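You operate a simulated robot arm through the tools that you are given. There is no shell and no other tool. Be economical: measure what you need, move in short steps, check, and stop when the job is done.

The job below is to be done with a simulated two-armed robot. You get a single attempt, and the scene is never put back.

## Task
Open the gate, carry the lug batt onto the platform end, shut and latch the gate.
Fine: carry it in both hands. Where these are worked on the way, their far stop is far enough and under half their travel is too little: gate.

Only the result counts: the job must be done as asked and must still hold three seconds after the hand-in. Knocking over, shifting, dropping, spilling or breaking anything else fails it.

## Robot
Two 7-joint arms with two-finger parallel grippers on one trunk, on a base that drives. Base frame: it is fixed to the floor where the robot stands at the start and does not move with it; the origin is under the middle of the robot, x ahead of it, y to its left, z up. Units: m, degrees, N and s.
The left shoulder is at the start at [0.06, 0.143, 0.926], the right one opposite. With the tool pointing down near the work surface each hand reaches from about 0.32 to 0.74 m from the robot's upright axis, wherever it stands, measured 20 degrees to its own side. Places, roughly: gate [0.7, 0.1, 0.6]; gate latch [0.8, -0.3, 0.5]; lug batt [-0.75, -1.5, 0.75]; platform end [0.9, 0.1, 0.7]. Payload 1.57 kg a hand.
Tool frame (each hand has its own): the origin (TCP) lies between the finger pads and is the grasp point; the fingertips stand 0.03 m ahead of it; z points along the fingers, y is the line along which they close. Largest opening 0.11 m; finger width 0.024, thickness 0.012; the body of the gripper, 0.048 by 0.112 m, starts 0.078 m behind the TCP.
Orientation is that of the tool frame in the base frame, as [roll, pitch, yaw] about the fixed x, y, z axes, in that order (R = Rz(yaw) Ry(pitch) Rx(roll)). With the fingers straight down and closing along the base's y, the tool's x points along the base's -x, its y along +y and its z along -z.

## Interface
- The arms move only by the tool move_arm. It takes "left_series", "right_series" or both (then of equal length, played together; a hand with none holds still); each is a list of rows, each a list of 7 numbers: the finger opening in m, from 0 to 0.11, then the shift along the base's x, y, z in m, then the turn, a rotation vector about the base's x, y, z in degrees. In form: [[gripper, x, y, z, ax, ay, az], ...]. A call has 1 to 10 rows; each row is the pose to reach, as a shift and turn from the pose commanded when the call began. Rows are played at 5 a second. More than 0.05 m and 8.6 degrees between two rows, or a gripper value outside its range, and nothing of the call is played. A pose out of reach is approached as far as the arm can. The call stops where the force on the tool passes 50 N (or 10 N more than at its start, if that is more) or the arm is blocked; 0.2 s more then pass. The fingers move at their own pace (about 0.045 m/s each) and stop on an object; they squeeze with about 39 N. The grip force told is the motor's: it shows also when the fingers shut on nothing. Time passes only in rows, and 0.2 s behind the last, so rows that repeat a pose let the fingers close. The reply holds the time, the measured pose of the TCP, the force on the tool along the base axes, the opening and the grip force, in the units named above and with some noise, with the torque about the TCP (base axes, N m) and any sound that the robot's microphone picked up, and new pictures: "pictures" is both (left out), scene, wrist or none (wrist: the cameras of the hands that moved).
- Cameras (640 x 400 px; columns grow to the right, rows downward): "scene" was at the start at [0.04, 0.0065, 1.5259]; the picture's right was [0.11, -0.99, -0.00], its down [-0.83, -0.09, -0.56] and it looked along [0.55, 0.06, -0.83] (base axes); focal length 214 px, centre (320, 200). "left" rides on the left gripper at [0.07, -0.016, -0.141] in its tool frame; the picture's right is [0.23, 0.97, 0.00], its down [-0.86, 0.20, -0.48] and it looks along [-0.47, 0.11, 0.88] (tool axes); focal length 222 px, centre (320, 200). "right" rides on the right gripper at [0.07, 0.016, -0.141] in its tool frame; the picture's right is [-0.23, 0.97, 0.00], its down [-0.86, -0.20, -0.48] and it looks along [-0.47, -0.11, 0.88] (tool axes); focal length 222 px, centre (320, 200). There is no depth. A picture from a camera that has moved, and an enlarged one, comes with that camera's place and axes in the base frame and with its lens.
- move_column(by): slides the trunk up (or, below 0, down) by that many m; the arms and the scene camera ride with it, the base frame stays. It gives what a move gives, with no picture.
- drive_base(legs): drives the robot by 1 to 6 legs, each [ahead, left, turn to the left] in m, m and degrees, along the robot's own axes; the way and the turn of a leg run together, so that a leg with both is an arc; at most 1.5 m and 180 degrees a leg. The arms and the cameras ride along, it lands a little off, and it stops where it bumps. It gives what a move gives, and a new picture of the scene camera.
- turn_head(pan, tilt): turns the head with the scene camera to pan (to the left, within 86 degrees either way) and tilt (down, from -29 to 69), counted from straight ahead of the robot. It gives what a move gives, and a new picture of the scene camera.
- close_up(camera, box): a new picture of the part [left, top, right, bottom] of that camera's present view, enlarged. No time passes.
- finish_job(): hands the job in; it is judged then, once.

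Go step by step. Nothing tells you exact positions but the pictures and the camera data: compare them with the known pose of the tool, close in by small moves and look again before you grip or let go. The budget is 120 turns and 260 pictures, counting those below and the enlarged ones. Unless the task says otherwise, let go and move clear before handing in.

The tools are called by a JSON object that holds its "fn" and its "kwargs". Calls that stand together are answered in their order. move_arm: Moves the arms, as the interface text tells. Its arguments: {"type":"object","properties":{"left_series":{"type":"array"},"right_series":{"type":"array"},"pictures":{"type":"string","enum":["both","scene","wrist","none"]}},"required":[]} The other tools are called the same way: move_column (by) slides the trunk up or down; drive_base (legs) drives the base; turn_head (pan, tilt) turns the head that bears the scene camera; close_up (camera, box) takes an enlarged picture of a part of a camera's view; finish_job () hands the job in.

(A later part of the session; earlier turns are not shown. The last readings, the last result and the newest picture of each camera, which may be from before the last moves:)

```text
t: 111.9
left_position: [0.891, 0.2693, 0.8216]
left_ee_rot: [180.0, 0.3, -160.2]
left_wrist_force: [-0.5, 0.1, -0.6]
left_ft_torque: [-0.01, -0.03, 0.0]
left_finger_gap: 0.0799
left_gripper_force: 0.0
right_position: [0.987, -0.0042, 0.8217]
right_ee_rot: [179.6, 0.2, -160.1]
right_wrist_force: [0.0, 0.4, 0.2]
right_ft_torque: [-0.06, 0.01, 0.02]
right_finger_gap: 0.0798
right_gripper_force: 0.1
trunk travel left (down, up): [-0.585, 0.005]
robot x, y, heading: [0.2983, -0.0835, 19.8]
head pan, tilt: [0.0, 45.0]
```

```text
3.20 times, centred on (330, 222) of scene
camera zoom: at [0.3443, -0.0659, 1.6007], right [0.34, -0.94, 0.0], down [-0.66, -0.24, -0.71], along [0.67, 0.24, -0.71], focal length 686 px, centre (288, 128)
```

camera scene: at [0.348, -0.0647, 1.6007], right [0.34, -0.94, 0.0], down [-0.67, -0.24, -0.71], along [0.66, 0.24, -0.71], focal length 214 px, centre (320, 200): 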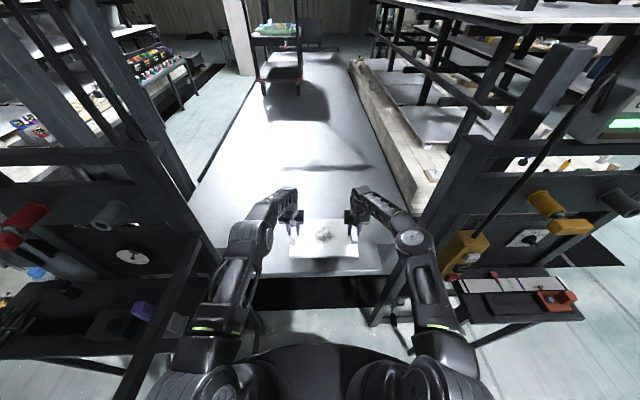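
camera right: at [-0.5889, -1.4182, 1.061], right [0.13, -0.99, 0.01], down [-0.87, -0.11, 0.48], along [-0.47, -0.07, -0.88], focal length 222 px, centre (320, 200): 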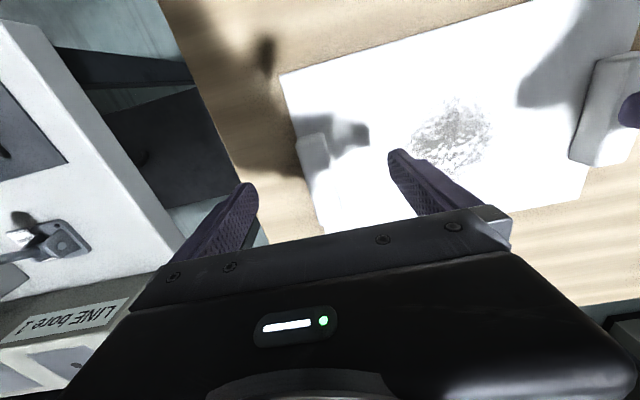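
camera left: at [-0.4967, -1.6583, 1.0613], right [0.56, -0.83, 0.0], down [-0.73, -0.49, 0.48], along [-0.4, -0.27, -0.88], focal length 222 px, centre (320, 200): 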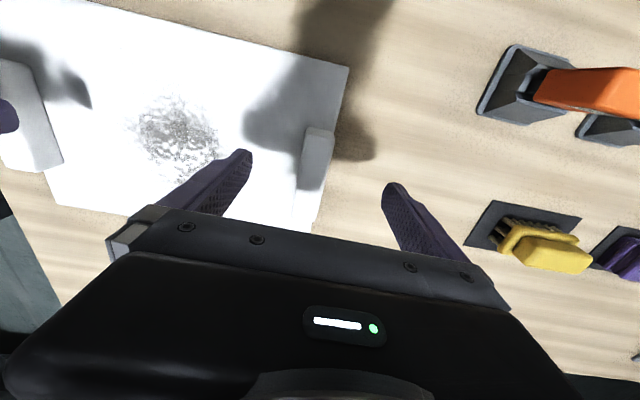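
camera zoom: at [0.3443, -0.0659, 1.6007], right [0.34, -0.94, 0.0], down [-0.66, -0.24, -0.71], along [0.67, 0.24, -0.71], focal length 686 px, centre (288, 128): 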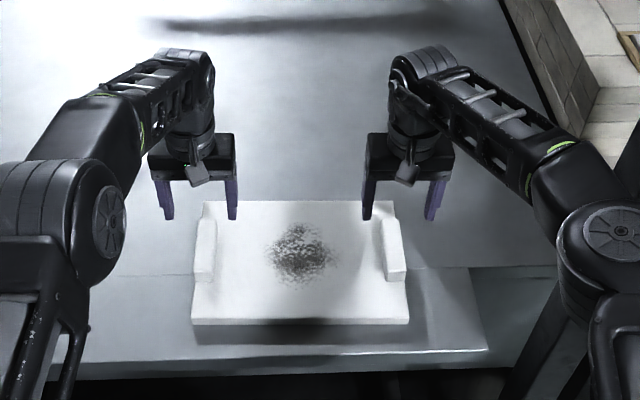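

The batt rests on the platform end. Raising the hands and backing straight out.

{"fn": "move_arm", "kwargs": {"left_series": [[0.05, 0, 0, 0.04, 0, 0, 0], [0.0, 0, 0, 0.08, 0, 0, 0], [0.0, 0, 0, 0.12, 0, 0, 0]], "right_series": [[0.05, 0, 0, 0.04, 0, 0, 0], [0.0, 0, 0, 0.08, 0, 0, 0], [0.0, 0, 0, 0.12, 0, 0, 0]], "pictures": "none"}}

{"fn": "drive_base", "kwargs": {"legs": [[-0.6, 0, 0], [-0.1, -0.05, 0]]}}

{"fn": "turn_head", "kwargs": {"pan": 30, "tilt": 40}}

```text
t: 112.7
left_position: [0.8905, 0.2682, 0.9428]
left_ee_rot: [-180.0, 0.4, -160.2]
left_wrist_force: [-0.3, -0.7, 0.0]
left_ft_torque: [0.04, -0.04, -0.03]
left_finger_gap: 0.012
left_gripper_force: 0.4
right_position: [0.9885, -0.0022, 0.9404]
right_ee_rot: [179.6, 0.3, -160.1]
right_wrist_force: [-1.6, 0.1, 0.6]
right_ft_torque: [0.01, -0.04, -0.05]
right_finger_gap: 0.0119
right_gripper_force: 0.2
trunk travel left (down, up): [-0.585, 0.005]
robot x, y, heading: [0.2963, -0.0804, 19.8]
head pan, tilt: [0.0, 45.0]
```

```text
t: 116.9
left_position: [0.2469, -0.0154, 0.9433]
left_ee_rot: [180.0, 0.5, -159.9]
left_wrist_force: [0.4, 0.0, 0.1]
left_ft_torque: [0.03, -0.02, 0.01]
left_finger_gap: 0.0
left_gripper_force: 21.6
right_position: [0.3455, -0.2852, 0.9392]
right_ee_rot: [179.7, 0.2, -159.9]
right_wrist_force: [-0.8, 0.4, -0.1]
right_ft_torque: [0.02, -0.03, 0.01]
right_finger_gap: 0.0
right_gripper_force: 21.1
trunk travel left (down, up): [-0.585, 0.005]
robot x, y, heading: [-0.3425, -0.3652, 20.0]
head pan, tilt: [0.0, 45.0]
camera scene: at [-0.2978, -0.3527, 1.6008], right [0.34, -0.94, 0.0], down [-0.66, -0.24, -0.71], along [0.66, 0.24, -0.71], focal length 214 px, centre (320, 200)
```

scene: 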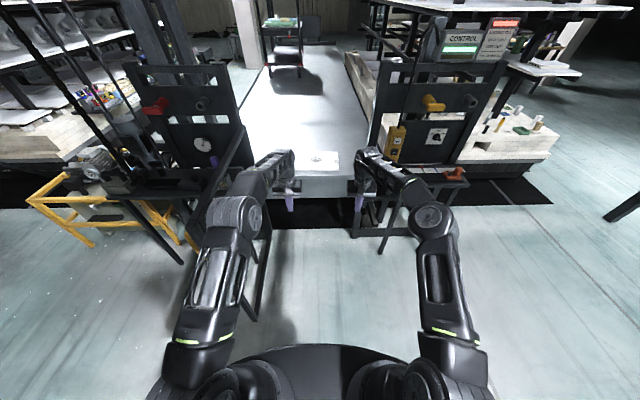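

```text
t: 117.9
left_position: [0.2476, -0.0157, 0.9413]
left_ee_rot: [-179.9, 0.3, -159.9]
left_wrist_force: [-0.1, 0.6, 1.2]
left_ft_torque: [0.01, -0.03, 0.0]
left_finger_gap: 0.0
left_gripper_force: 21.5
right_position: [0.3472, -0.2856, 0.9398]
right_ee_rot: [179.6, 0.0, -160.0]
right_wrist_force: [-0.4, 0.7, -0.1]
right_ft_torque: [-0.01, 0.02, 0.01]
right_finger_gap: 0.0
right_gripper_force: 21.4
trunk travel left (down, up): [-0.585, 0.005]
robot x, y, heading: [-0.3451, -0.3705, 20.2]
head pan, tilt: [30.0, 40.0]
camera scene: at [-0.3181, -0.3141, 1.608], right [0.77, -0.64, 0.0], down [-0.41, -0.49, -0.77], along [0.49, 0.59, -0.64], focal length 214 px, centre (320, 200)
```

scene: 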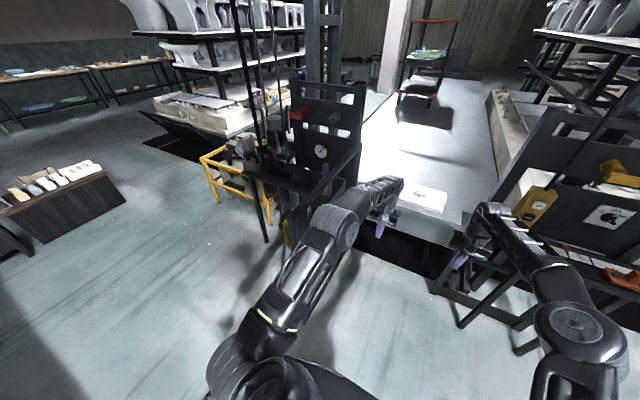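

{"fn": "close_up", "kwargs": {"camera": "scene", "box": [230, 130, 430, 280]}}

```text
2.67 times, centred on (330, 205) of scene
camera zoom: at [-0.3181, -0.3141, 1.608], right [0.77, -0.64, 0.0], down [-0.41, -0.49, -0.77], along [0.49, 0.59, -0.64], focal length 572 px, centre (293, 187)
```

zoom: 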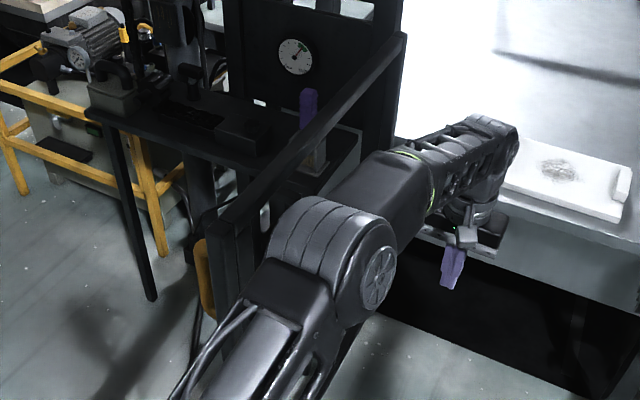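

Plan: back up, sidestep left so the leaf lies between my hands, put the closed left hand on the leaf's outer side and sweep it shut. First retracting both hands.

{"fn": "move_arm", "kwargs": {"left_series": [[0.0, -0.042, -0.015, 0.02, 0, 0, 0], [0.0, -0.084, -0.031, 0.04, 0, 0, 0], [0.0, -0.126, -0.046, 0.06, 0, 0, 0], [0.0, -0.168, -0.061, 0.08, 0, 0, 0], [0.0, -0.21, -0.076, 0.09, 0, 0, 0], [0.0, -0.24, -0.087, 0.09, 0, 0, 0]], "right_series": [[0.0, -0.042, -0.015, 0.02, 0, 0, 0], [0.0, -0.084, -0.031, 0.04, 0, 0, 0], [0.0, -0.126, -0.046, 0.06, 0, 0, 0], [0.0, -0.168, -0.061, 0.08, 0, 0, 0], [0.0, -0.21, -0.076, 0.09, 0, 0, 0], [0.0, -0.24, -0.087, 0.09, 0, 0, 0]], "pictures": "none"}}

{"fn": "drive_base", "kwargs": {"legs": [[-0.12, 0, 0], [0, 0.45, 0]]}}

{"fn": "turn_head", "kwargs": {"pan": 0, "tilt": 50}}

```text
t: 119.3
left_position: [0.0089, -0.1027, 1.0302]
left_ee_rot: [-179.9, 0.4, -159.9]
left_wrist_force: [0.6, 0.4, 0.2]
left_ft_torque: [-0.03, -0.01, -0.01]
left_finger_gap: 0.0
left_gripper_force: 21.3
right_position: [0.1062, -0.371, 1.0297]
right_ee_rot: [179.6, 0.2, -160.0]
right_wrist_force: [-0.6, 0.1, 0.6]
right_ft_torque: [-0.01, -0.03, 0.0]
right_finger_gap: 0.0
right_gripper_force: 21.4
trunk travel left (down, up): [-0.585, 0.005]
robot x, y, heading: [-0.347, -0.3672, 20.0]
head pan, tilt: [30.0, 40.0]
```

```text
t: 122.9
left_position: [-0.261, 0.2822, 1.0303]
left_ee_rot: [179.9, 0.5, -159.6]
left_wrist_force: [-0.1, 1.1, -0.6]
left_ft_torque: [-0.03, -0.04, -0.01]
left_finger_gap: 0.0
left_gripper_force: 21.8
right_position: [-0.1614, 0.015, 1.0294]
right_ee_rot: [179.7, 0.0, -159.5]
right_wrist_force: [-0.2, 0.1, -0.6]
right_ft_torque: [0.0, -0.06, 0.02]
right_finger_gap: 0.0
right_gripper_force: 21.4
trunk travel left (down, up): [-0.585, 0.005]
robot x, y, heading: [-0.6127, 0.0149, 20.5]
head pan, tilt: [30.0, 40.0]
camera scene: at [-0.5883, 0.0696, 1.608], right [0.77, -0.64, 0.0], down [-0.41, -0.5, -0.77], along [0.49, 0.59, -0.64], focal length 214 px, centre (320, 200)
```

scene: 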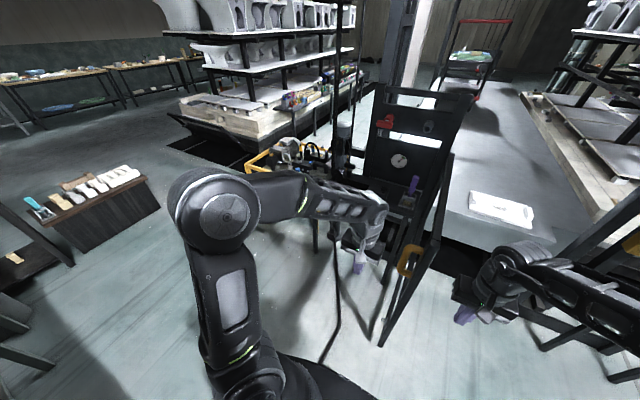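

```text
t: 123.8
left_position: [-0.261, 0.2824, 1.0302]
left_ee_rot: [-179.9, 0.4, -159.7]
left_wrist_force: [0.9, 0.2, 0.0]
left_ft_torque: [0.0, 0.0, 0.03]
left_finger_gap: 0.0001
left_gripper_force: 21.1
right_position: [-0.1623, 0.0145, 1.0282]
right_ee_rot: [179.7, 0.1, -159.4]
right_wrist_force: [0.0, -0.5, -0.8]
right_ft_torque: [0.01, 0.01, 0.0]
right_finger_gap: 0.0
right_gripper_force: 21.1
trunk travel left (down, up): [-0.585, 0.005]
robot x, y, heading: [-0.6117, 0.0129, 20.7]
head pan, tilt: [0.0, 50.0]
camera scene: at [-0.57, 0.0301, 1.5939], right [0.35, -0.94, 0.0], down [-0.72, -0.27, -0.64], along [0.6, 0.23, -0.77], focal length 214 px, centre (320, 200)
```

scene: 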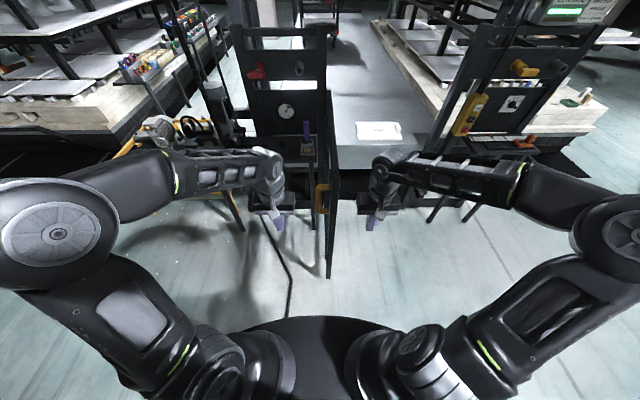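

The leaf is edge-on between my hands. Moving the left hand forward along its outer (left) side, then driving in a little.

{"fn": "move_arm", "kwargs": {"left_series": [[0.0, 0.037, 0.014, 0, 0, 0, 0], [0.0, 0.075, 0.028, 0, 0, 0, 0], [0.0, 0.112, 0.042, 0, 0, 0, 0]], "pictures": "none"}}

{"fn": "drive_base", "kwargs": {"legs": [[0.13, 0, 0]]}}

```text
t: 124.6
left_position: [-0.1486, 0.3227, 1.0283]
left_ee_rot: [-180.0, 0.2, -159.5]
left_wrist_force: [0.6, 0.5, -0.5]
left_ft_torque: [-0.01, 0.06, 0.01]
left_finger_gap: 0.0
left_gripper_force: 21.0
right_position: [-0.1606, 0.0137, 1.0288]
right_ee_rot: [179.6, 0.1, -159.5]
right_wrist_force: [0.2, 0.4, -0.5]
right_ft_torque: [0.0, 0.0, 0.01]
right_finger_gap: 0.0001
right_gripper_force: 21.0
trunk travel left (down, up): [-0.585, 0.005]
robot x, y, heading: [-0.6134, 0.0158, 20.4]
head pan, tilt: [0.0, 50.0]
```

```text
t: 125.9
left_position: [-0.0249, 0.3689, 1.0291]
left_ee_rot: [180.0, 0.3, -159.7]
left_wrist_force: [-0.4, 0.6, -0.2]
left_ft_torque: [0.01, 0.01, 0.04]
left_finger_gap: 0.0001
left_gripper_force: 21.4
right_position: [-0.0379, 0.0609, 1.0294]
right_ee_rot: [179.5, 0.1, -159.6]
right_wrist_force: [0.8, -0.6, -0.4]
right_ft_torque: [0.01, 0.02, 0.0]
right_finger_gap: 0.0002
right_gripper_force: 21.3
trunk travel left (down, up): [-0.585, 0.005]
robot x, y, heading: [-0.4875, 0.0593, 20.5]
head pan, tilt: [0.0, 50.0]
camera scene: at [-0.4457, 0.0763, 1.5937], right [0.35, -0.94, 0.0], down [-0.72, -0.27, -0.64], along [0.6, 0.22, -0.77], focal length 214 px, centre (320, 200)
```

scene: 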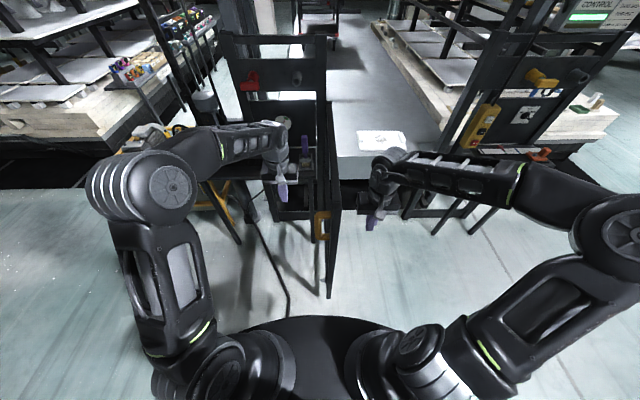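

Shifting the right hand clear to the right, and bringing the left hand against the leaf.

{"fn": "move_arm", "kwargs": {"left_series": [[0.0, 0.012, -0.03, 0, 0, 0, 0], [0.0, 0.023, -0.06, 0, 0, 0, 0], [0.0, 0.034, -0.09, 0, 0, 0, 0], [0.0, 0.046, -0.122, 0, 0, 0, 0], [0.0, 0.055, -0.15, 0, 0, 0, 0]], "right_series": [[0.0, 0.005, -0.03, 0, 0, 0, 0], [0.0, 0.008, -0.06, 0, 0, 0, 0], [0.0, 0.01, -0.09, 0, 0, 0, 0], [0.0, 0.01, -0.12, 0, 0, 0, 0], [0.0, 0.01, -0.15, 0, 0, 0, 0]], "pictures": "scene"}}

```text
t: 127.1
left_position: [0.0271, 0.2138, 1.0275]
left_ee_rot: [180.0, 0.3, -159.7]
left_wrist_force: [-0.1, -0.4, -0.5]
left_ft_torque: [0.02, 0.02, 0.01]
left_finger_gap: 0.0
left_gripper_force: 21.6
right_position: [-0.0291, -0.0909, 1.0271]
right_ee_rot: [179.6, 0.2, -159.5]
right_wrist_force: [-0.7, 0.4, -0.5]
right_ft_torque: [0.02, -0.01, -0.01]
right_finger_gap: 0.0
right_gripper_force: 20.9
trunk travel left (down, up): [-0.585, 0.005]
robot x, y, heading: [-0.4908, 0.0629, 20.5]
head pan, tilt: [0.0, 50.0]
camera scene: at [-0.4473, 0.0734, 1.5939], right [0.35, -0.94, 0.0], down [-0.72, -0.27, -0.64], along [0.6, 0.23, -0.77], focal length 214 px, centre (320, 200)
```

scene: 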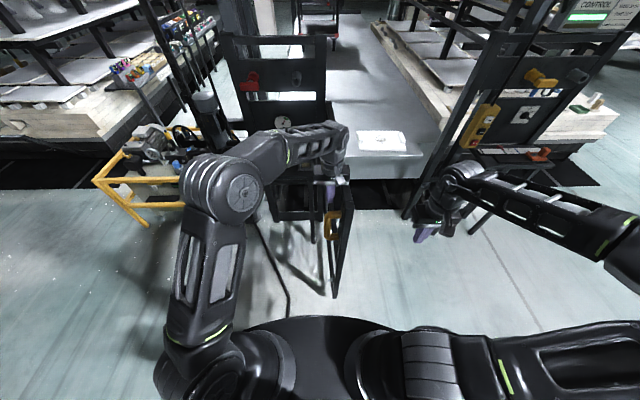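

The leaf is moving with the hand. Sweeping it round by driving along the arc.

{"fn": "drive_base", "kwargs": {"legs": [[0.02, -0.11, 0], [0.034, -0.1, 0], [0.055, -0.093, 0], [0.066, -0.085, 0]]}}

```text
t: 130.7
left_position: [0.3297, -0.0913, 1.0268]
left_ee_rot: [179.9, 0.3, -159.4]
left_wrist_force: [0.0, 0.1, -0.1]
left_ft_torque: [0.03, 0.01, 0.04]
left_finger_gap: 0.0001
left_gripper_force: 21.6
right_position: [0.2728, -0.3979, 1.0262]
right_ee_rot: [179.6, 0.1, -159.5]
right_wrist_force: [0.0, 0.1, 0.0]
right_ft_torque: [0.04, 0.0, -0.03]
right_finger_gap: 0.0
right_gripper_force: 21.7
trunk travel left (down, up): [-0.585, 0.005]
robot x, y, heading: [-0.1942, -0.246, 20.6]
head pan, tilt: [0.0, 50.0]
camera scene: at [-0.1447, -0.2336, 1.5938], right [0.35, -0.94, 0.0], down [-0.72, -0.27, -0.64], along [0.6, 0.23, -0.77], focal length 214 px, centre (320, 200)
```

scene: 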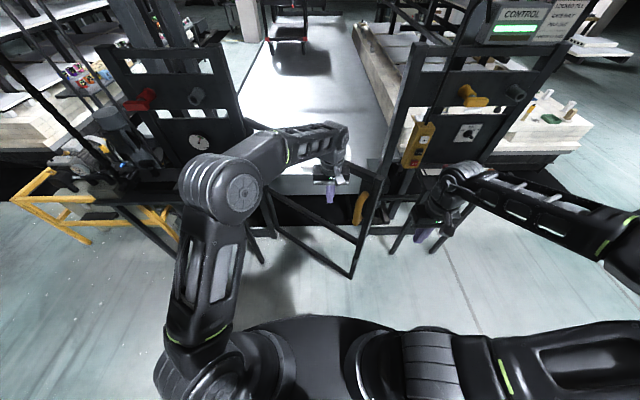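

{"fn": "drive_base", "kwargs": {"legs": [[0.08, -0.072, 0], [0.095, -0.053, 0], [0.1, -0.04, 0]]}}

```text
t: 133.4
left_position: [0.6431, -0.149, 1.0272]
left_ee_rot: [-180.0, 0.3, -159.4]
left_wrist_force: [0.7, 0.2, -1.2]
left_ft_torque: [0.0, 0.02, -0.02]
left_finger_gap: 0.0
left_gripper_force: 21.4
right_position: [0.586, -0.4558, 1.0264]
right_ee_rot: [179.6, 0.1, -159.4]
right_wrist_force: [0.1, 0.8, 0.0]
right_ft_torque: [-0.01, 0.05, 0.0]
right_finger_gap: 0.0003
right_gripper_force: 21.6
trunk travel left (down, up): [-0.585, 0.005]
robot x, y, heading: [0.1232, -0.3101, 20.7]
head pan, tilt: [0.0, 50.0]
camera scene: at [0.1686, -0.2918, 1.5938], right [0.35, -0.94, 0.0], down [-0.72, -0.27, -0.64], along [0.6, 0.23, -0.77], focal length 214 px, centre (320, 200)
```

scene: 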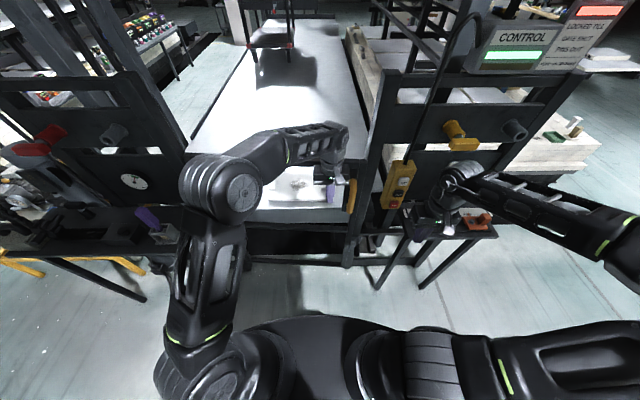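

{"fn": "close_up", "kwargs": {"camera": "scene", "box": [280, 150, 420, 290]}}

{"fn": "drive_base", "kwargs": {"legs": [[0.07, -0.01, 0]]}}

{"fn": "close_up", "kwargs": {"camera": "scene", "box": [280, 160, 420, 300]}}

```text
2.86 times, centred on (350, 220) of scene
camera zoom: at [0.1686, -0.2918, 1.5938], right [0.35, -0.94, 0.0], down [-0.72, -0.27, -0.64], along [0.6, 0.23, -0.77], focal length 613 px, centre (234, 143)
```

zoom: 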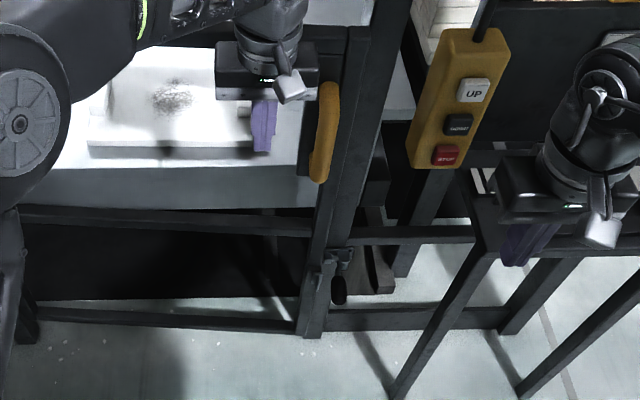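

```text
t: 134.4
left_position: [0.7117, -0.1328, 1.0269]
left_ee_rot: [180.0, 0.4, -159.5]
left_wrist_force: [-0.7, 0.4, 0.0]
left_ft_torque: [-0.01, 0.02, -0.01]
left_finger_gap: 0.0001
left_gripper_force: 21.2
right_position: [0.6562, -0.4406, 1.0263]
right_ee_rot: [179.5, -0.1, -159.3]
right_wrist_force: [-0.5, 0.1, -0.1]
right_ft_torque: [-0.02, 0.02, -0.05]
right_finger_gap: 0.0001
right_gripper_force: 21.3
trunk travel left (down, up): [-0.585, 0.005]
robot x, y, heading: [0.1947, -0.294, 20.6]
head pan, tilt: [0.0, 50.0]
camera scene: at [0.238, -0.276, 1.5937], right [0.35, -0.94, 0.0], down [-0.72, -0.27, -0.64], along [0.6, 0.23, -0.77], focal length 214 px, centre (320, 200)
```

scene: 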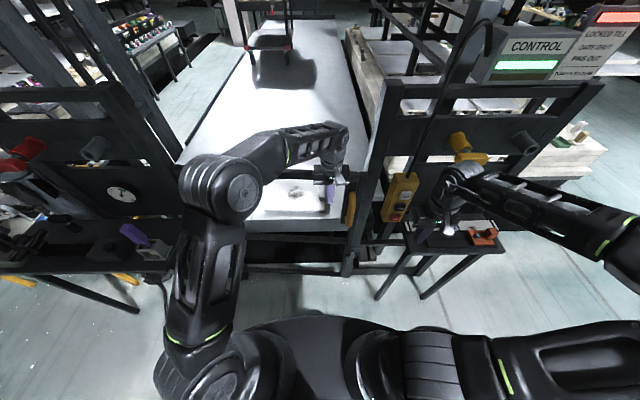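

```text
2.86 times, centred on (350, 230) of scene
camera zoom: at [0.238, -0.276, 1.5937], right [0.35, -0.94, 0.0], down [-0.72, -0.27, -0.64], along [0.6, 0.23, -0.77], focal length 613 px, centre (234, 114)
```

zoom: 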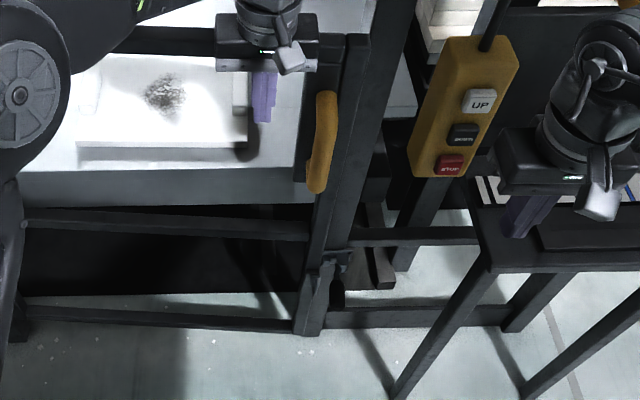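

Nearly shut. Pushing the rest with the left arm while drawing the right hand back from the stand.

{"fn": "move_arm", "kwargs": {"left_series": [[0.0, 0.019, 0.007, 0, 0, 0, 0], [0.0, 0.038, 0.014, 0, 0, 0, 0], [0.0, 0.056, 0.021, 0, 0, 0, 0], [0.0, 0.075, 0.028, 0, 0, 0, 0]], "right_series": [[0.0, -0.025, 0.0, 0, 0, 0, 0], [0.0, -0.05, 0.0, 0, 0, 0, 0], [0.0, -0.075, 0.0, 0, 0, 0, 0], [0.0, -0.1, 0.0, 0, 0, 0, 0]], "pictures": "none"}}

{"fn": "close_up", "kwargs": {"camera": "scene", "box": [280, 160, 420, 300]}}

```text
t: 135.4
left_position: [0.7861, -0.1058, 1.0288]
left_ee_rot: [180.0, 0.3, -159.4]
left_wrist_force: [-0.1, 0.2, 0.6]
left_ft_torque: [-0.01, -0.01, 0.03]
left_finger_gap: 0.0
left_gripper_force: 22.0
right_position: [0.5536, -0.4428, 1.0301]
right_ee_rot: [179.7, 0.1, -159.3]
right_wrist_force: [-1.3, 0.2, 0.4]
right_ft_torque: [-0.01, -0.01, 0.01]
right_finger_gap: 0.0002
right_gripper_force: 21.2
trunk travel left (down, up): [-0.585, 0.005]
robot x, y, heading: [0.1897, -0.2894, 20.4]
head pan, tilt: [0.0, 50.0]
```

```text
2.86 times, centred on (350, 230) of scene
camera zoom: at [0.2357, -0.2764, 1.5939], right [0.35, -0.94, 0.0], down [-0.72, -0.27, -0.64], along [0.6, 0.23, -0.77], focal length 613 px, centre (234, 114)
```

zoom: 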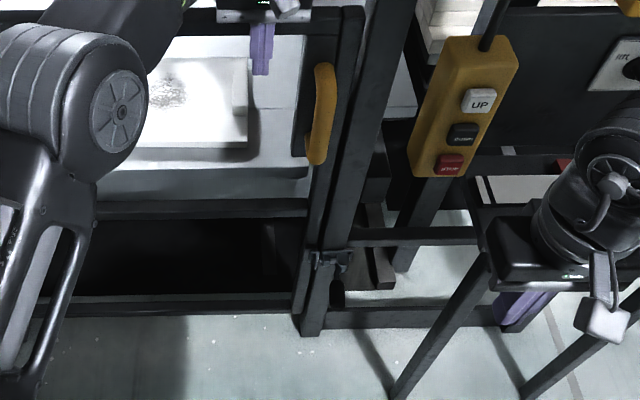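

{"fn": "move_arm", "kwargs": {"left_series": [[0.0, 0.014, 0.005, 0, 0, 0, 0], [0.0, 0.028, 0.01, 0, 0, 0, 0], [0.0, 0.042, 0.015, 0, 0, 0, 0]], "pictures": "none"}}

{"fn": "close_up", "kwargs": {"camera": "scene", "box": [280, 160, 420, 300]}}

```text
t: 136.2
left_position: [0.7858, -0.1059, 1.0275]
left_ee_rot: [180.0, 0.4, -159.4]
left_wrist_force: [0.5, -0.5, -0.7]
left_ft_torque: [0.02, -0.01, -0.02]
left_finger_gap: 0.0
left_gripper_force: 21.0
left hand out of reach, approached as far as the arm can: row 1, 2, 3
right_position: [0.5536, -0.4418, 1.0286]
right_ee_rot: [179.7, 0.1, -159.4]
right_wrist_force: [-0.3, -0.3, 0.2]
right_ft_torque: [0.02, 0.01, 0.01]
right_finger_gap: 0.0003
right_gripper_force: 21.5
trunk travel left (down, up): [-0.585, 0.005]
robot x, y, heading: [0.1918, -0.2939, 20.7]
head pan, tilt: [0.0, 50.0]
```

```text
2.86 times, centred on (350, 230) of scene
camera zoom: at [0.236, -0.2765, 1.5938], right [0.35, -0.94, 0.0], down [-0.72, -0.27, -0.64], along [0.6, 0.23, -0.77], focal length 613 px, centre (234, 114)
```

zoom: 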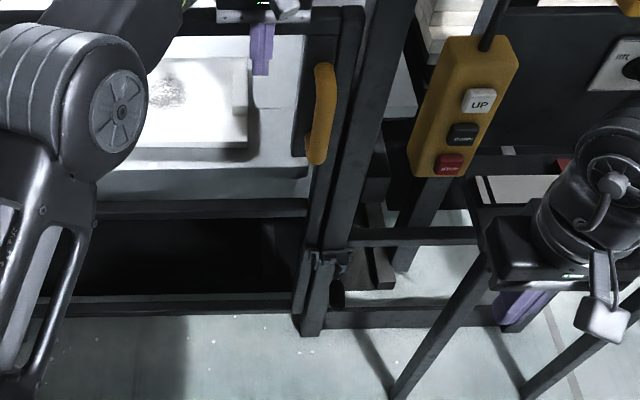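

{"fn": "drive_base", "kwargs": {"legs": [[0.04, 0, 0]]}}

{"fn": "close_up", "kwargs": {"camera": "scene", "box": [280, 160, 420, 300]}}

```text
t: 137.1
left_position: [0.7858, -0.1058, 1.0293]
left_ee_rot: [179.5, -1.6, -159.6]
left_wrist_force: [-22.1, -2.2, 12.0]
left_ft_torque: [0.36, -1.21, 0.37]
left_finger_gap: 0.0
left_gripper_force: 21.3
right_position: [0.5638, -0.438, 1.03]
right_ee_rot: [179.7, 0.4, -159.3]
right_wrist_force: [0.0, -0.3, -0.1]
right_ft_torque: [0.02, -0.01, -0.02]
right_finger_gap: 0.0
right_gripper_force: 21.0
trunk travel left (down, up): [-0.585, 0.005]
robot x, y, heading: [0.2055, -0.285, 20.6]
head pan, tilt: [0.0, 50.0]
stopped in leg 1: the force on the tool passed its limit at 81 N (the readings are from after the stop); the commanded pose is now the measured one
camera scene: at [0.2434, -0.2721, 1.594], right [0.35, -0.94, 0.0], down [-0.71, -0.27, -0.65], along [0.6, 0.23, -0.76], focal length 214 px, centre (320, 200)
```

scene: 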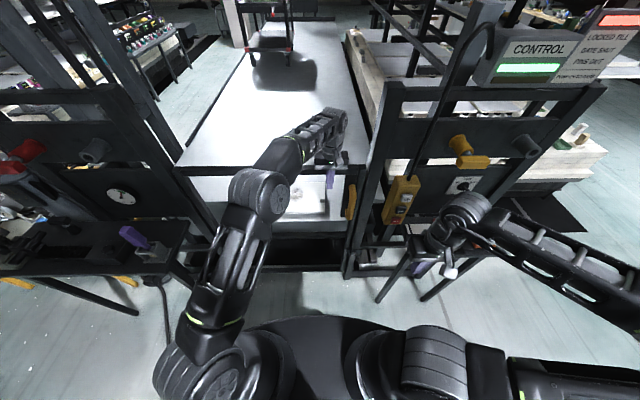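

```text
2.86 times, centred on (350, 230) of scene
camera zoom: at [0.2434, -0.2721, 1.594], right [0.35, -0.94, 0.0], down [-0.71, -0.27, -0.65], along [0.6, 0.23, -0.76], focal length 613 px, centre (234, 114)
```

zoom: 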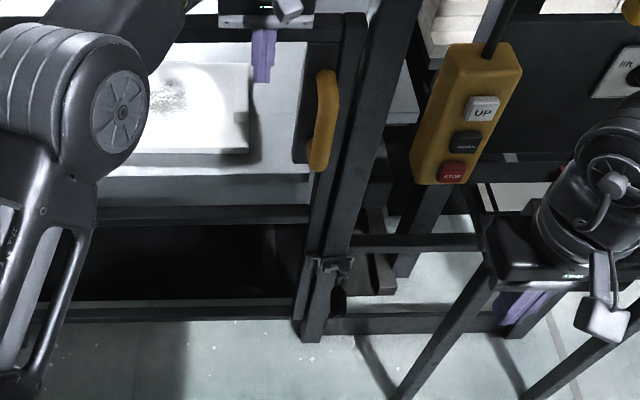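

The gate is against its stop (shut). Now I'll ease the left hand back, lower the trunk, and study the latch with the right hand's camera.

{"fn": "move_arm", "kwargs": {"left_series": [[0.0, -0.038, -0.014, 0, 0, 0, 0], [0.0, -0.075, -0.028, 0, 0, 0, 0], [0.0, -0.113, -0.042, 0, 0, 0, 0]], "right_series": [[0.11, -0.02, 0.01, 0, 0, 0, 0], [0.11, -0.04, 0.02, 0, 0, 0, 0], [0.11, -0.06, 0.04, 0, 0, 0, 0]], "pictures": "none"}}

{"fn": "move_column", "kwargs": {"by": -0.3}}

{"fn": "move_arm", "kwargs": {"right_series": [[0.11, 0, 0, -0.01, 2.6, -7, 0], [0.11, 0, 0, -0.02, 5.2, -14, 0], [0.11, 0, 0, -0.03, 7.7, -21, 0], [0.11, 0, 0, -0.04, 10.3, -28, 0], [0.11, 0, 0, -0.05, 12.9, -35, 0], [0.11, 0, 0, -0.06, 15.5, -42, 0]], "pictures": "both"}}

```text
t: 137.8
left_position: [0.6738, -0.1451, 1.0267]
left_ee_rot: [179.6, -1.4, -159.6]
left_wrist_force: [0.4, 0.2, -0.1]
left_ft_torque: [0.0, -0.04, 0.01]
left_finger_gap: 0.0001
left_gripper_force: 21.1
right_position: [0.5273, -0.3914, 1.0443]
right_ee_rot: [179.7, 0.2, -159.2]
right_wrist_force: [-0.8, -0.4, -0.7]
right_ft_torque: [-0.04, -0.05, 0.0]
right_finger_gap: 0.068
right_gripper_force: 0.1
right hand out of reach, approached as far as the arm can: row 2, 3
trunk travel left (down, up): [-0.585, 0.005]
robot x, y, heading: [0.2032, -0.2867, 20.9]
head pan, tilt: [0.0, 50.0]
```

```text
t: 140.8
left_position: [0.6757, -0.1461, 0.7254]
left_ee_rot: [179.6, -1.5, -159.6]
left_wrist_force: [0.5, 0.4, -0.9]
left_ft_torque: [0.01, -0.01, -0.01]
left_finger_gap: 0.0
left_gripper_force: 21.3
right_position: [0.5305, -0.3913, 0.7443]
right_ee_rot: [179.5, 0.1, -159.4]
right_wrist_force: [-1.7, 0.7, -0.2]
right_ft_torque: [0.05, 0.04, 0.01]
right_finger_gap: 0.11
right_gripper_force: 0.0
trunk travel left (down, up): [-0.285, 0.305]
robot x, y, heading: [0.2053, -0.2861, 20.9]
head pan, tilt: [0.0, 50.0]
```

```text
t: 142.2
left_position: [0.6753, -0.1464, 0.7265]
left_ee_rot: [179.6, -1.6, -159.6]
left_wrist_force: [0.0, -1.0, -1.2]
left_ft_torque: [-0.03, -0.04, 0.04]
left_finger_gap: 0.0
left_gripper_force: 21.5
right_position: [0.6813, -0.377, 0.8329]
right_ee_rot: [-179.9, 44.5, -159.1]
right_wrist_force: [1.1, -0.4, -0.8]
right_ft_torque: [-0.01, 0.0, -0.02]
right_finger_gap: 0.1099
right_gripper_force: 0.1
right hand out of reach, approached as far as the arm can: row 1, 2, 3, 4, 5, 6
trunk travel left (down, up): [-0.285, 0.305]
robot x, y, heading: [0.2061, -0.2866, 20.9]
head pan, tilt: [0.0, 50.0]
camera scene: at [0.2494, -0.2711, 1.2938], right [0.35, -0.94, 0.0], down [-0.72, -0.27, -0.64], along [0.6, 0.23, -0.77], focal length 214 px, centre (320, 200)
camera right: at [0.537, -0.4157, 0.8846], right [-0.2, 0.97, 0.16], down [0.33, -0.09, 0.94], along [0.92, 0.24, -0.3], focal length 222 px, centre (320, 200)
```

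scene: 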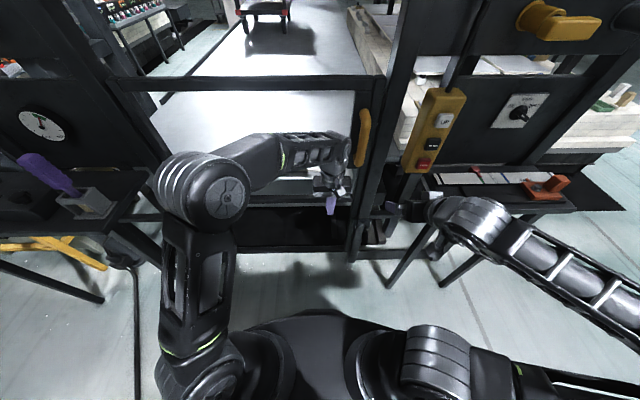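
right: 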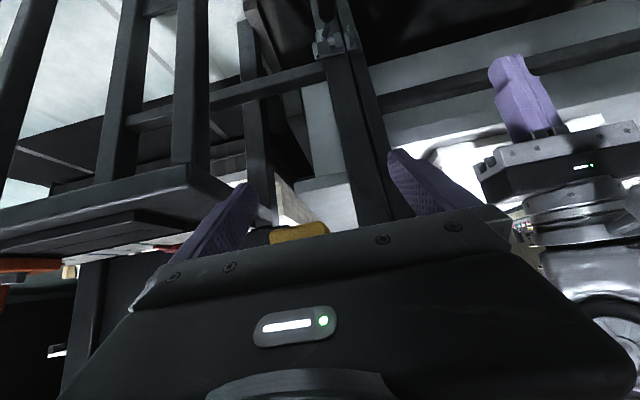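

{"fn": "move_arm", "kwargs": {"right_series": [[0.11, -0.03, 0, -0.02, 0, 0, 0], [0.11, -0.06, 0.0, -0.05, 0, 0, 0], [0.11, -0.08, 0.0, -0.09, 0, 0, 0], [0.11, -0.1, 0.0, -0.13, 0, 0, 0], [0.11, -0.1, 0.0, -0.17, 0, 0, 0], [0.11, -0.1, 0.0, -0.21, 0, 0, 0]], "pictures": "none"}}

{"fn": "close_up", "kwargs": {"camera": "right", "box": [260, 20, 460, 170]}}

{"fn": "close_up", "kwargs": {"camera": "scene", "box": [330, 210, 410, 270]}}

```text
t: 143.7
left_position: [0.6758, -0.1496, 0.7255]
left_ee_rot: [179.3, -1.5, -159.7]
left_wrist_force: [-0.6, -0.2, -0.3]
left_ft_torque: [0.14, -0.03, -0.01]
left_finger_gap: 0.0001
left_gripper_force: 21.7
right_position: [0.741, -0.3623, 0.614]
right_ee_rot: [179.5, 45.2, -159.2]
right_wrist_force: [0.1, -1.0, -0.7]
right_ft_torque: [0.04, -0.06, 0.03]
right_finger_gap: 0.1103
right_gripper_force: 0.0
right hand out of reach, approached as far as the arm can: row 1, 2, 3, 4, 5, 6
trunk travel left (down, up): [-0.285, 0.305]
robot x, y, heading: [0.2039, -0.289, 20.5]
head pan, tilt: [0.0, 50.0]
```

```text
2.67 times, centred on (360, 95) of right
camera zoom: at [0.5971, -0.4011, 0.6635], right [-0.2, 0.97, 0.17], down [0.32, -0.1, 0.94], along [0.93, 0.24, -0.29], focal length 592 px, centre (213, 480)
```

zoom: 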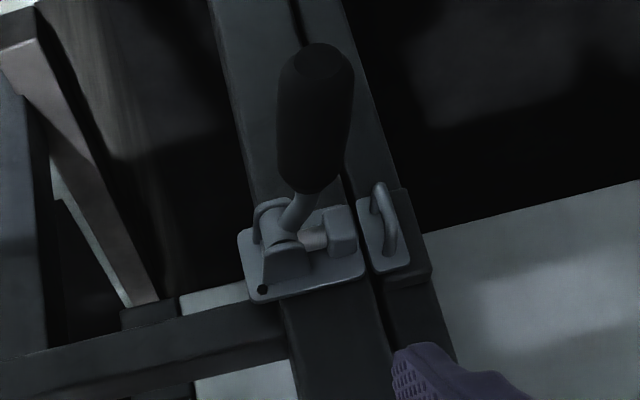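

```text
6.67 times, centred on (370, 240) of scene
camera zoom: at [0.2504, -0.2742, 1.2937], right [0.35, -0.94, 0.0], down [-0.72, -0.27, -0.64], along [0.6, 0.23, -0.77], focal length 1430 px, centre (-13, -67)
```

zoom: 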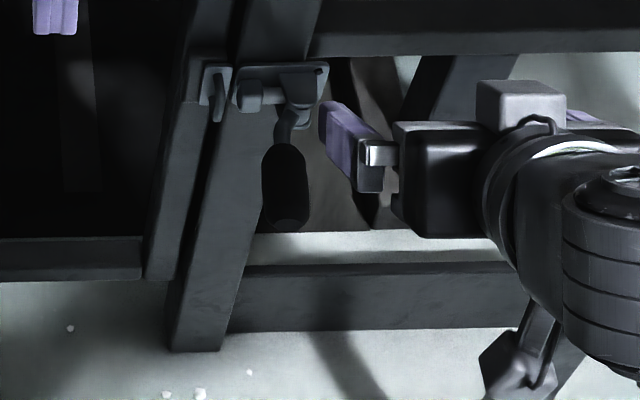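

{"fn": "close_up", "kwargs": {"camera": "right", "box": [330, 85, 410, 135]}}

{"fn": "close_up", "kwargs": {"camera": "scene", "box": [350, 215, 380, 243]}}

```text
8.00 times, centred on (370, 110) of right
camera zoom: at [0.5971, -0.4011, 0.6635], right [-0.2, 0.97, 0.17], down [0.32, -0.1, 0.94], along [0.93, 0.24, -0.29], focal length 1777 px, centre (-80, 920)
```

zoom: 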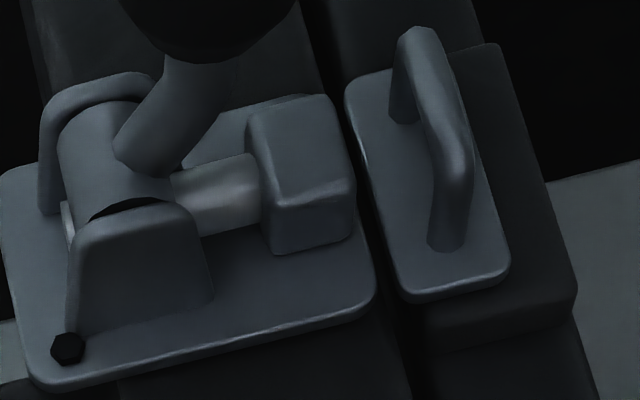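

```text
14.29 times, centred on (365, 229) of scene
camera zoom: at [0.2504, -0.2742, 1.2937], right [0.35, -0.94, 0.0], down [-0.72, -0.27, -0.64], along [0.6, 0.23, -0.77], focal length 3064 px, centre (-323, -214)
```

zoom: 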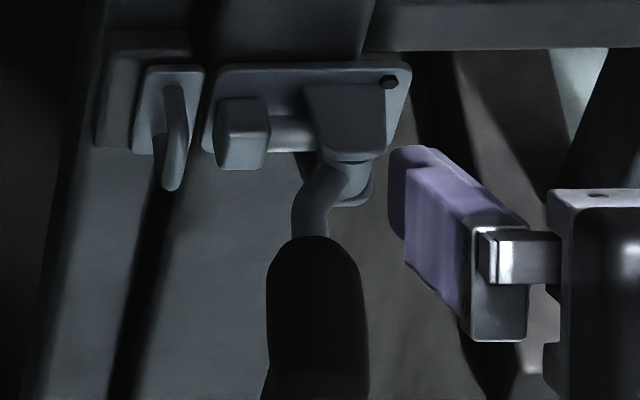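

Now it's clear: the lever pivots about a vertical pin at about (0.824, -0.280, 0.465), its black grip pointing out to (0.74, -0.293). I'll bring the right hand back to a well-reachable pose with the fingers down, right of the lever.

{"fn": "move_arm", "kwargs": {"right_series": [[0.0, 0.04, 0, 0.025, 0, 0, 0], [0.0, 0.08, 0, 0.05, 0, 0, 0], [0.0, 0.12, 0, 0.075, 0, 0, 0], [0.0, 0.16, 0, 0.1, 0, 0, 0], [0.0, 0.2, 0, 0.12, 0, 0, 0], [0.0, 0.23, -0.005, 0.15, -2.6, 7, 0], [0.0, 0.25, -0.01, 0.17, -5.2, 14, 0], [0.0, 0.26, -0.015, 0.18, -7.7, 21, 0], [0.0, 0.26, -0.015, 0.18, -10.3, 28, 0]], "pictures": "scene"}}

```text
t: 144.7
left_position: [0.6748, -0.1454, 0.7262]
left_ee_rot: [179.5, -1.6, -159.6]
left_wrist_force: [-0.4, -0.8, 0.4]
left_ft_torque: [0.03, -0.01, -0.01]
left_finger_gap: 0.0
left_gripper_force: 21.6
right_position: [0.8906, -0.3496, 0.7028]
right_ee_rot: [-179.0, 44.0, -156.1]
right_wrist_force: [0.3, 6.7, -2.0]
right_ft_torque: [-0.29, -0.17, -0.53]
right_finger_gap: 0.0165
right_gripper_force: 0.4
trunk travel left (down, up): [-0.285, 0.305]
robot x, y, heading: [0.2046, -0.2876, 20.7]
head pan, tilt: [0.0, 50.0]
stopped in row 5 (right hand): the force on the tool passed its limit at 98 N (the readings are from after the stop); the commanded pose is now the measured one
camera scene: at [0.249, -0.271, 1.294], right [0.35, -0.94, 0.0], down [-0.72, -0.27, -0.64], along [0.6, 0.23, -0.77], focal length 214 px, centre (320, 200)
```

scene: 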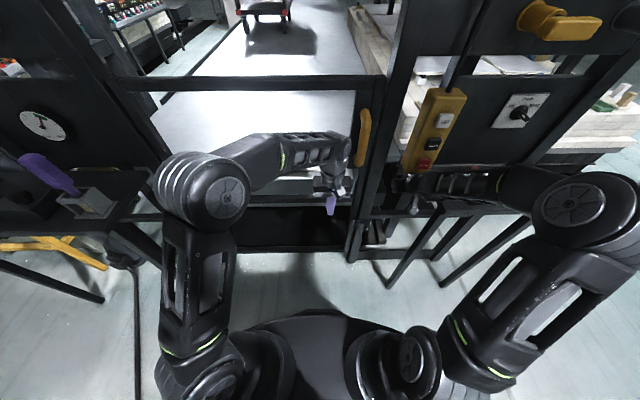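

The hand overshot and touched something (the out-of-reach notes misled me). Retreating along the same path and checking for any displacement.

{"fn": "move_arm", "kwargs": {"right_series": [[0.0, -0.04, 0, -0.022, 0, 0, 0], [0.0, -0.08, -0.003, -0.045, 0, 0, 0], [0.0, -0.12, -0.006, -0.068, 0, 0, 0], [0.0, -0.15, -0.01, -0.09, 0, 0, 0], [0.0, -0.19, -0.02, -0.09, 0, 0, 0]], "pictures": "both"}}

{"fn": "close_up", "kwargs": {"camera": "scene", "box": [380, 60, 640, 260]}}

```text
t: 145.9
left_position: [0.6755, -0.1466, 0.7259]
left_ee_rot: [179.5, -1.6, -159.5]
left_wrist_force: [0.4, 0.2, 0.7]
left_ft_torque: [0.01, -0.01, 0.02]
left_finger_gap: 0.0
left_gripper_force: 21.0
right_position: [0.7352, -0.3654, 0.6062]
right_ee_rot: [-178.8, 44.0, -156.2]
right_wrist_force: [0.2, 0.4, -0.1]
right_ft_torque: [-0.03, 0.03, -0.02]
right_finger_gap: 0.0001
right_gripper_force: 21.5
right hand out of reach, approached as far as the arm can: row 5
trunk travel left (down, up): [-0.285, 0.305]
robot x, y, heading: [0.2047, -0.287, 20.6]
head pan, tilt: [0.0, 50.0]
camera scene: at [0.2489, -0.2709, 1.2938], right [0.35, -0.94, 0.0], down [-0.72, -0.27, -0.64], along [0.6, 0.23, -0.77], focal length 214 px, centre (320, 200)
camera right: at [0.5934, -0.4076, 0.6591], right [-0.23, 0.96, 0.14], down [0.33, -0.06, 0.94], along [0.91, 0.27, -0.31], focal length 222 px, centre (320, 200)
```

scene: 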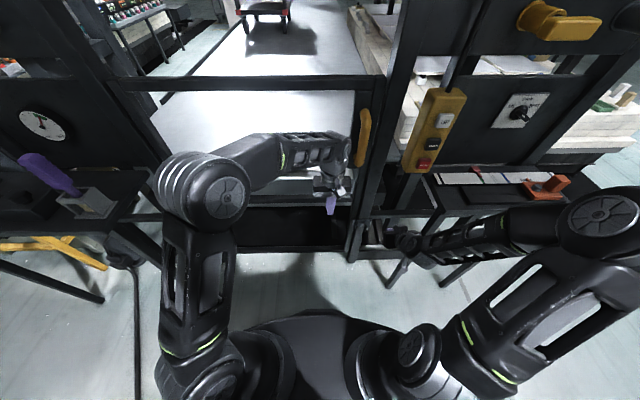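
right: 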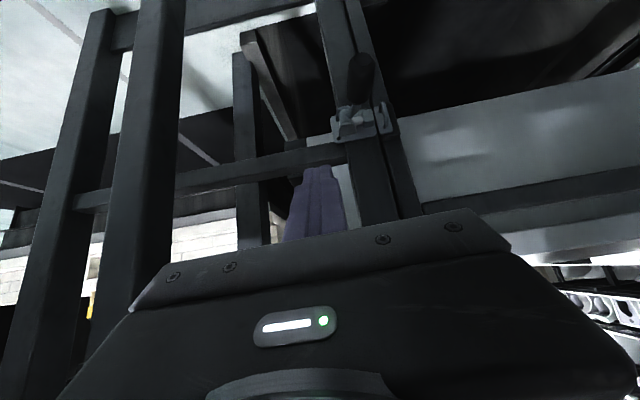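

```text
2.00 times, centred on (510, 160) of scene
camera zoom: at [0.2489, -0.2709, 1.2938], right [0.35, -0.94, 0.0], down [-0.72, -0.27, -0.64], along [0.6, 0.23, -0.77], focal length 429 px, centre (-60, 280)
```

zoom: 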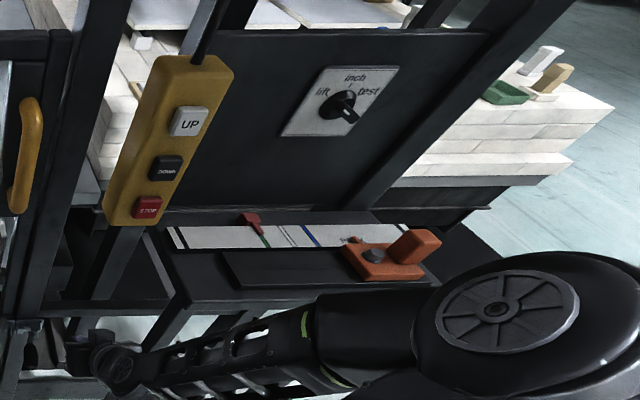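

Nothing appears displaced. I'll back the base for arm room, then bring the closed fingertips to the right side of the lever grip.

{"fn": "drive_base", "kwargs": {"legs": [[-0.12, 0, 0]]}}

{"fn": "move_arm", "kwargs": {"right_series": [[0.0, 0.0, 0.0, -0.04, 0, 0, 0], [0.0, 0.0, 0.0, -0.08, 0, 0, 0], [0.0, 0.02, 0.0, -0.12, 0, 0, 0], [0.0, 0.05, 0.01, -0.14, 0, 0, 0]], "pictures": "wrist"}}

{"fn": "close_up", "kwargs": {"camera": "scene", "box": [330, 160, 470, 260]}}

```text
t: 147.2
left_position: [0.5633, -0.1885, 0.7265]
left_ee_rot: [179.6, -1.7, -159.5]
left_wrist_force: [0.1, -0.6, -0.7]
left_ft_torque: [0.02, -0.01, -0.02]
left_finger_gap: 0.0002
left_gripper_force: 20.9
right_position: [0.623, -0.4091, 0.6087]
right_ee_rot: [-178.8, 44.1, -156.0]
right_wrist_force: [0.3, -0.6, -0.4]
right_ft_torque: [0.0, 0.02, -0.02]
right_finger_gap: 0.0003
right_gripper_force: 21.5
trunk travel left (down, up): [-0.285, 0.305]
robot x, y, heading: [0.093, -0.3299, 20.9]
head pan, tilt: [0.0, 50.0]
camera scene: at [0.1364, -0.3134, 1.2939], right [0.35, -0.94, 0.0], down [-0.72, -0.27, -0.64], along [0.6, 0.23, -0.77], focal length 214 px, centre (320, 200)
```

scene: 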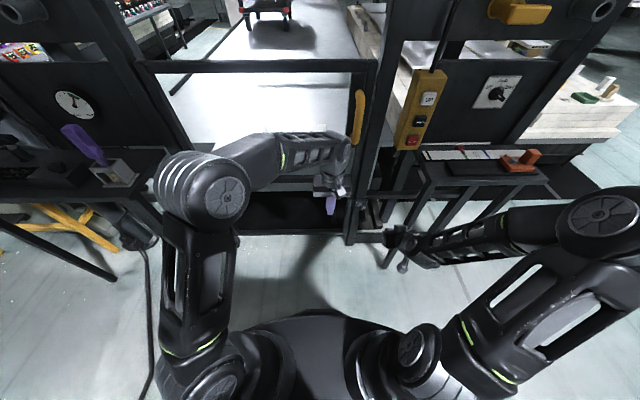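

```text
t: 148.2
left_position: [0.5637, -0.1888, 0.7259]
left_ee_rot: [179.6, -1.8, -159.6]
left_wrist_force: [-0.1, -0.3, 0.6]
left_ft_torque: [0.03, -0.05, 0.03]
left_finger_gap: 0.0001
left_gripper_force: 21.2
right_position: [0.6755, -0.3997, 0.4665]
right_ee_rot: [-178.8, 44.0, -156.1]
right_wrist_force: [-0.4, 0.7, 0.2]
right_ft_torque: [-0.01, -0.01, 0.01]
right_finger_gap: 0.0004
right_gripper_force: 22.0
trunk travel left (down, up): [-0.285, 0.305]
robot x, y, heading: [0.093, -0.333, 21.1]
head pan, tilt: [0.0, 50.0]
camera right: at [0.5333, -0.4421, 0.5192], right [-0.23, 0.96, 0.14], down [0.33, -0.06, 0.94], along [0.91, 0.27, -0.31], focal length 222 px, centre (320, 200)
```

right: 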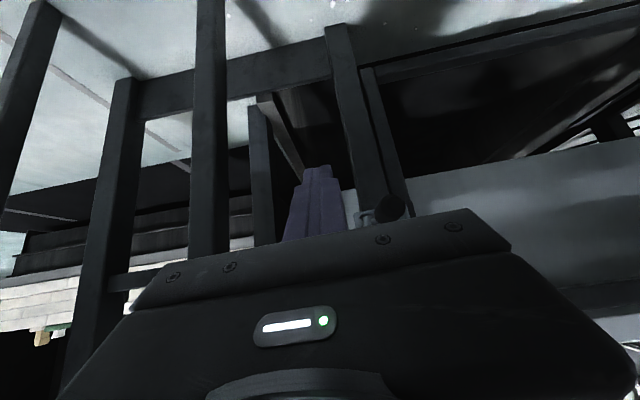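

```text
4.00 times, centred on (400, 210) of scene
camera zoom: at [0.1367, -0.3134, 1.2938], right [0.35, -0.94, 0.0], down [-0.72, -0.27, -0.64], along [0.6, 0.23, -0.77], focal length 858 px, centre (0, 160)
```

zoom: 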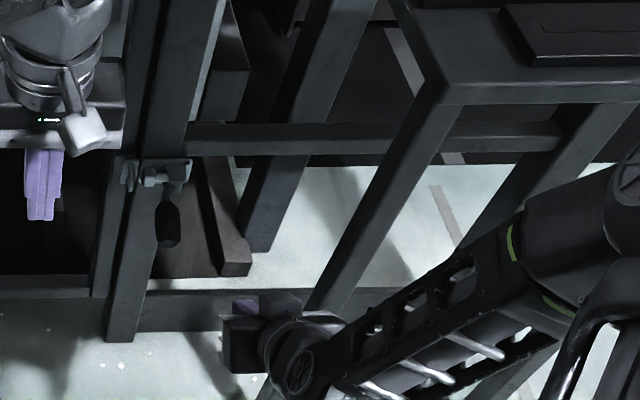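

{"fn": "move_arm", "kwargs": {"right_series": [[0.0, 0.03, 0.01, 0.0, 0, 0, 0], [0.0, 0.06, 0.02, 0.0, 0, 0, 0], [0.0, 0.085, 0.034, 0.0, 0, 0, 0]], "pictures": "wrist"}}

{"fn": "close_up", "kwargs": {"camera": "scene", "box": [330, 170, 430, 250]}}

```text
t: 148.9
left_position: [0.5638, -0.1868, 0.7249]
left_ee_rot: [179.7, -1.6, -159.4]
left_wrist_force: [-0.5, 0.1, 0.2]
left_ft_torque: [0.01, 0.04, 0.04]
left_finger_gap: 0.0
left_gripper_force: 21.2
right_position: [0.7602, -0.3628, 0.4668]
right_ee_rot: [-178.8, 44.0, -156.2]
right_wrist_force: [1.3, -0.3, -0.3]
right_ft_torque: [-0.02, -0.02, 0.0]
right_finger_gap: 0.0002
right_gripper_force: 21.3
trunk travel left (down, up): [-0.285, 0.305]
robot x, y, heading: [0.0938, -0.3316, 20.4]
head pan, tilt: [0.0, 50.0]
camera right: at [0.618, -0.4048, 0.5193], right [-0.23, 0.96, 0.14], down [0.33, -0.06, 0.94], along [0.91, 0.27, -0.31], focal length 222 px, centre (320, 200)
```

right: 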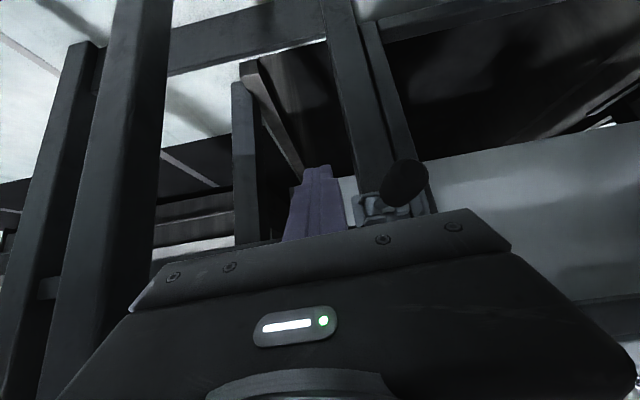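

```text
5.00 times, centred on (380, 210) of scene
camera zoom: at [0.1367, -0.3134, 1.2938], right [0.35, -0.94, 0.0], down [-0.72, -0.27, -0.64], along [0.6, 0.23, -0.77], focal length 1072 px, centre (20, 150)
```

zoom: 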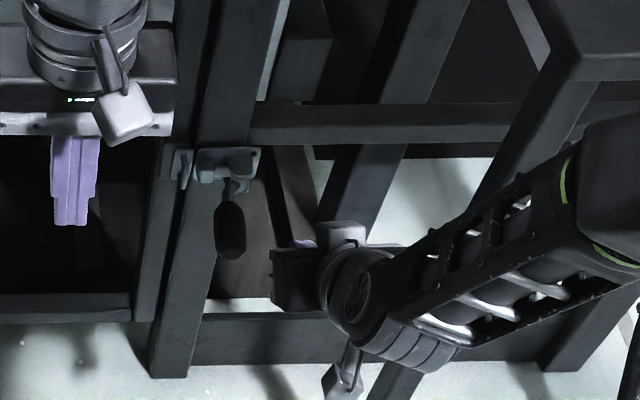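

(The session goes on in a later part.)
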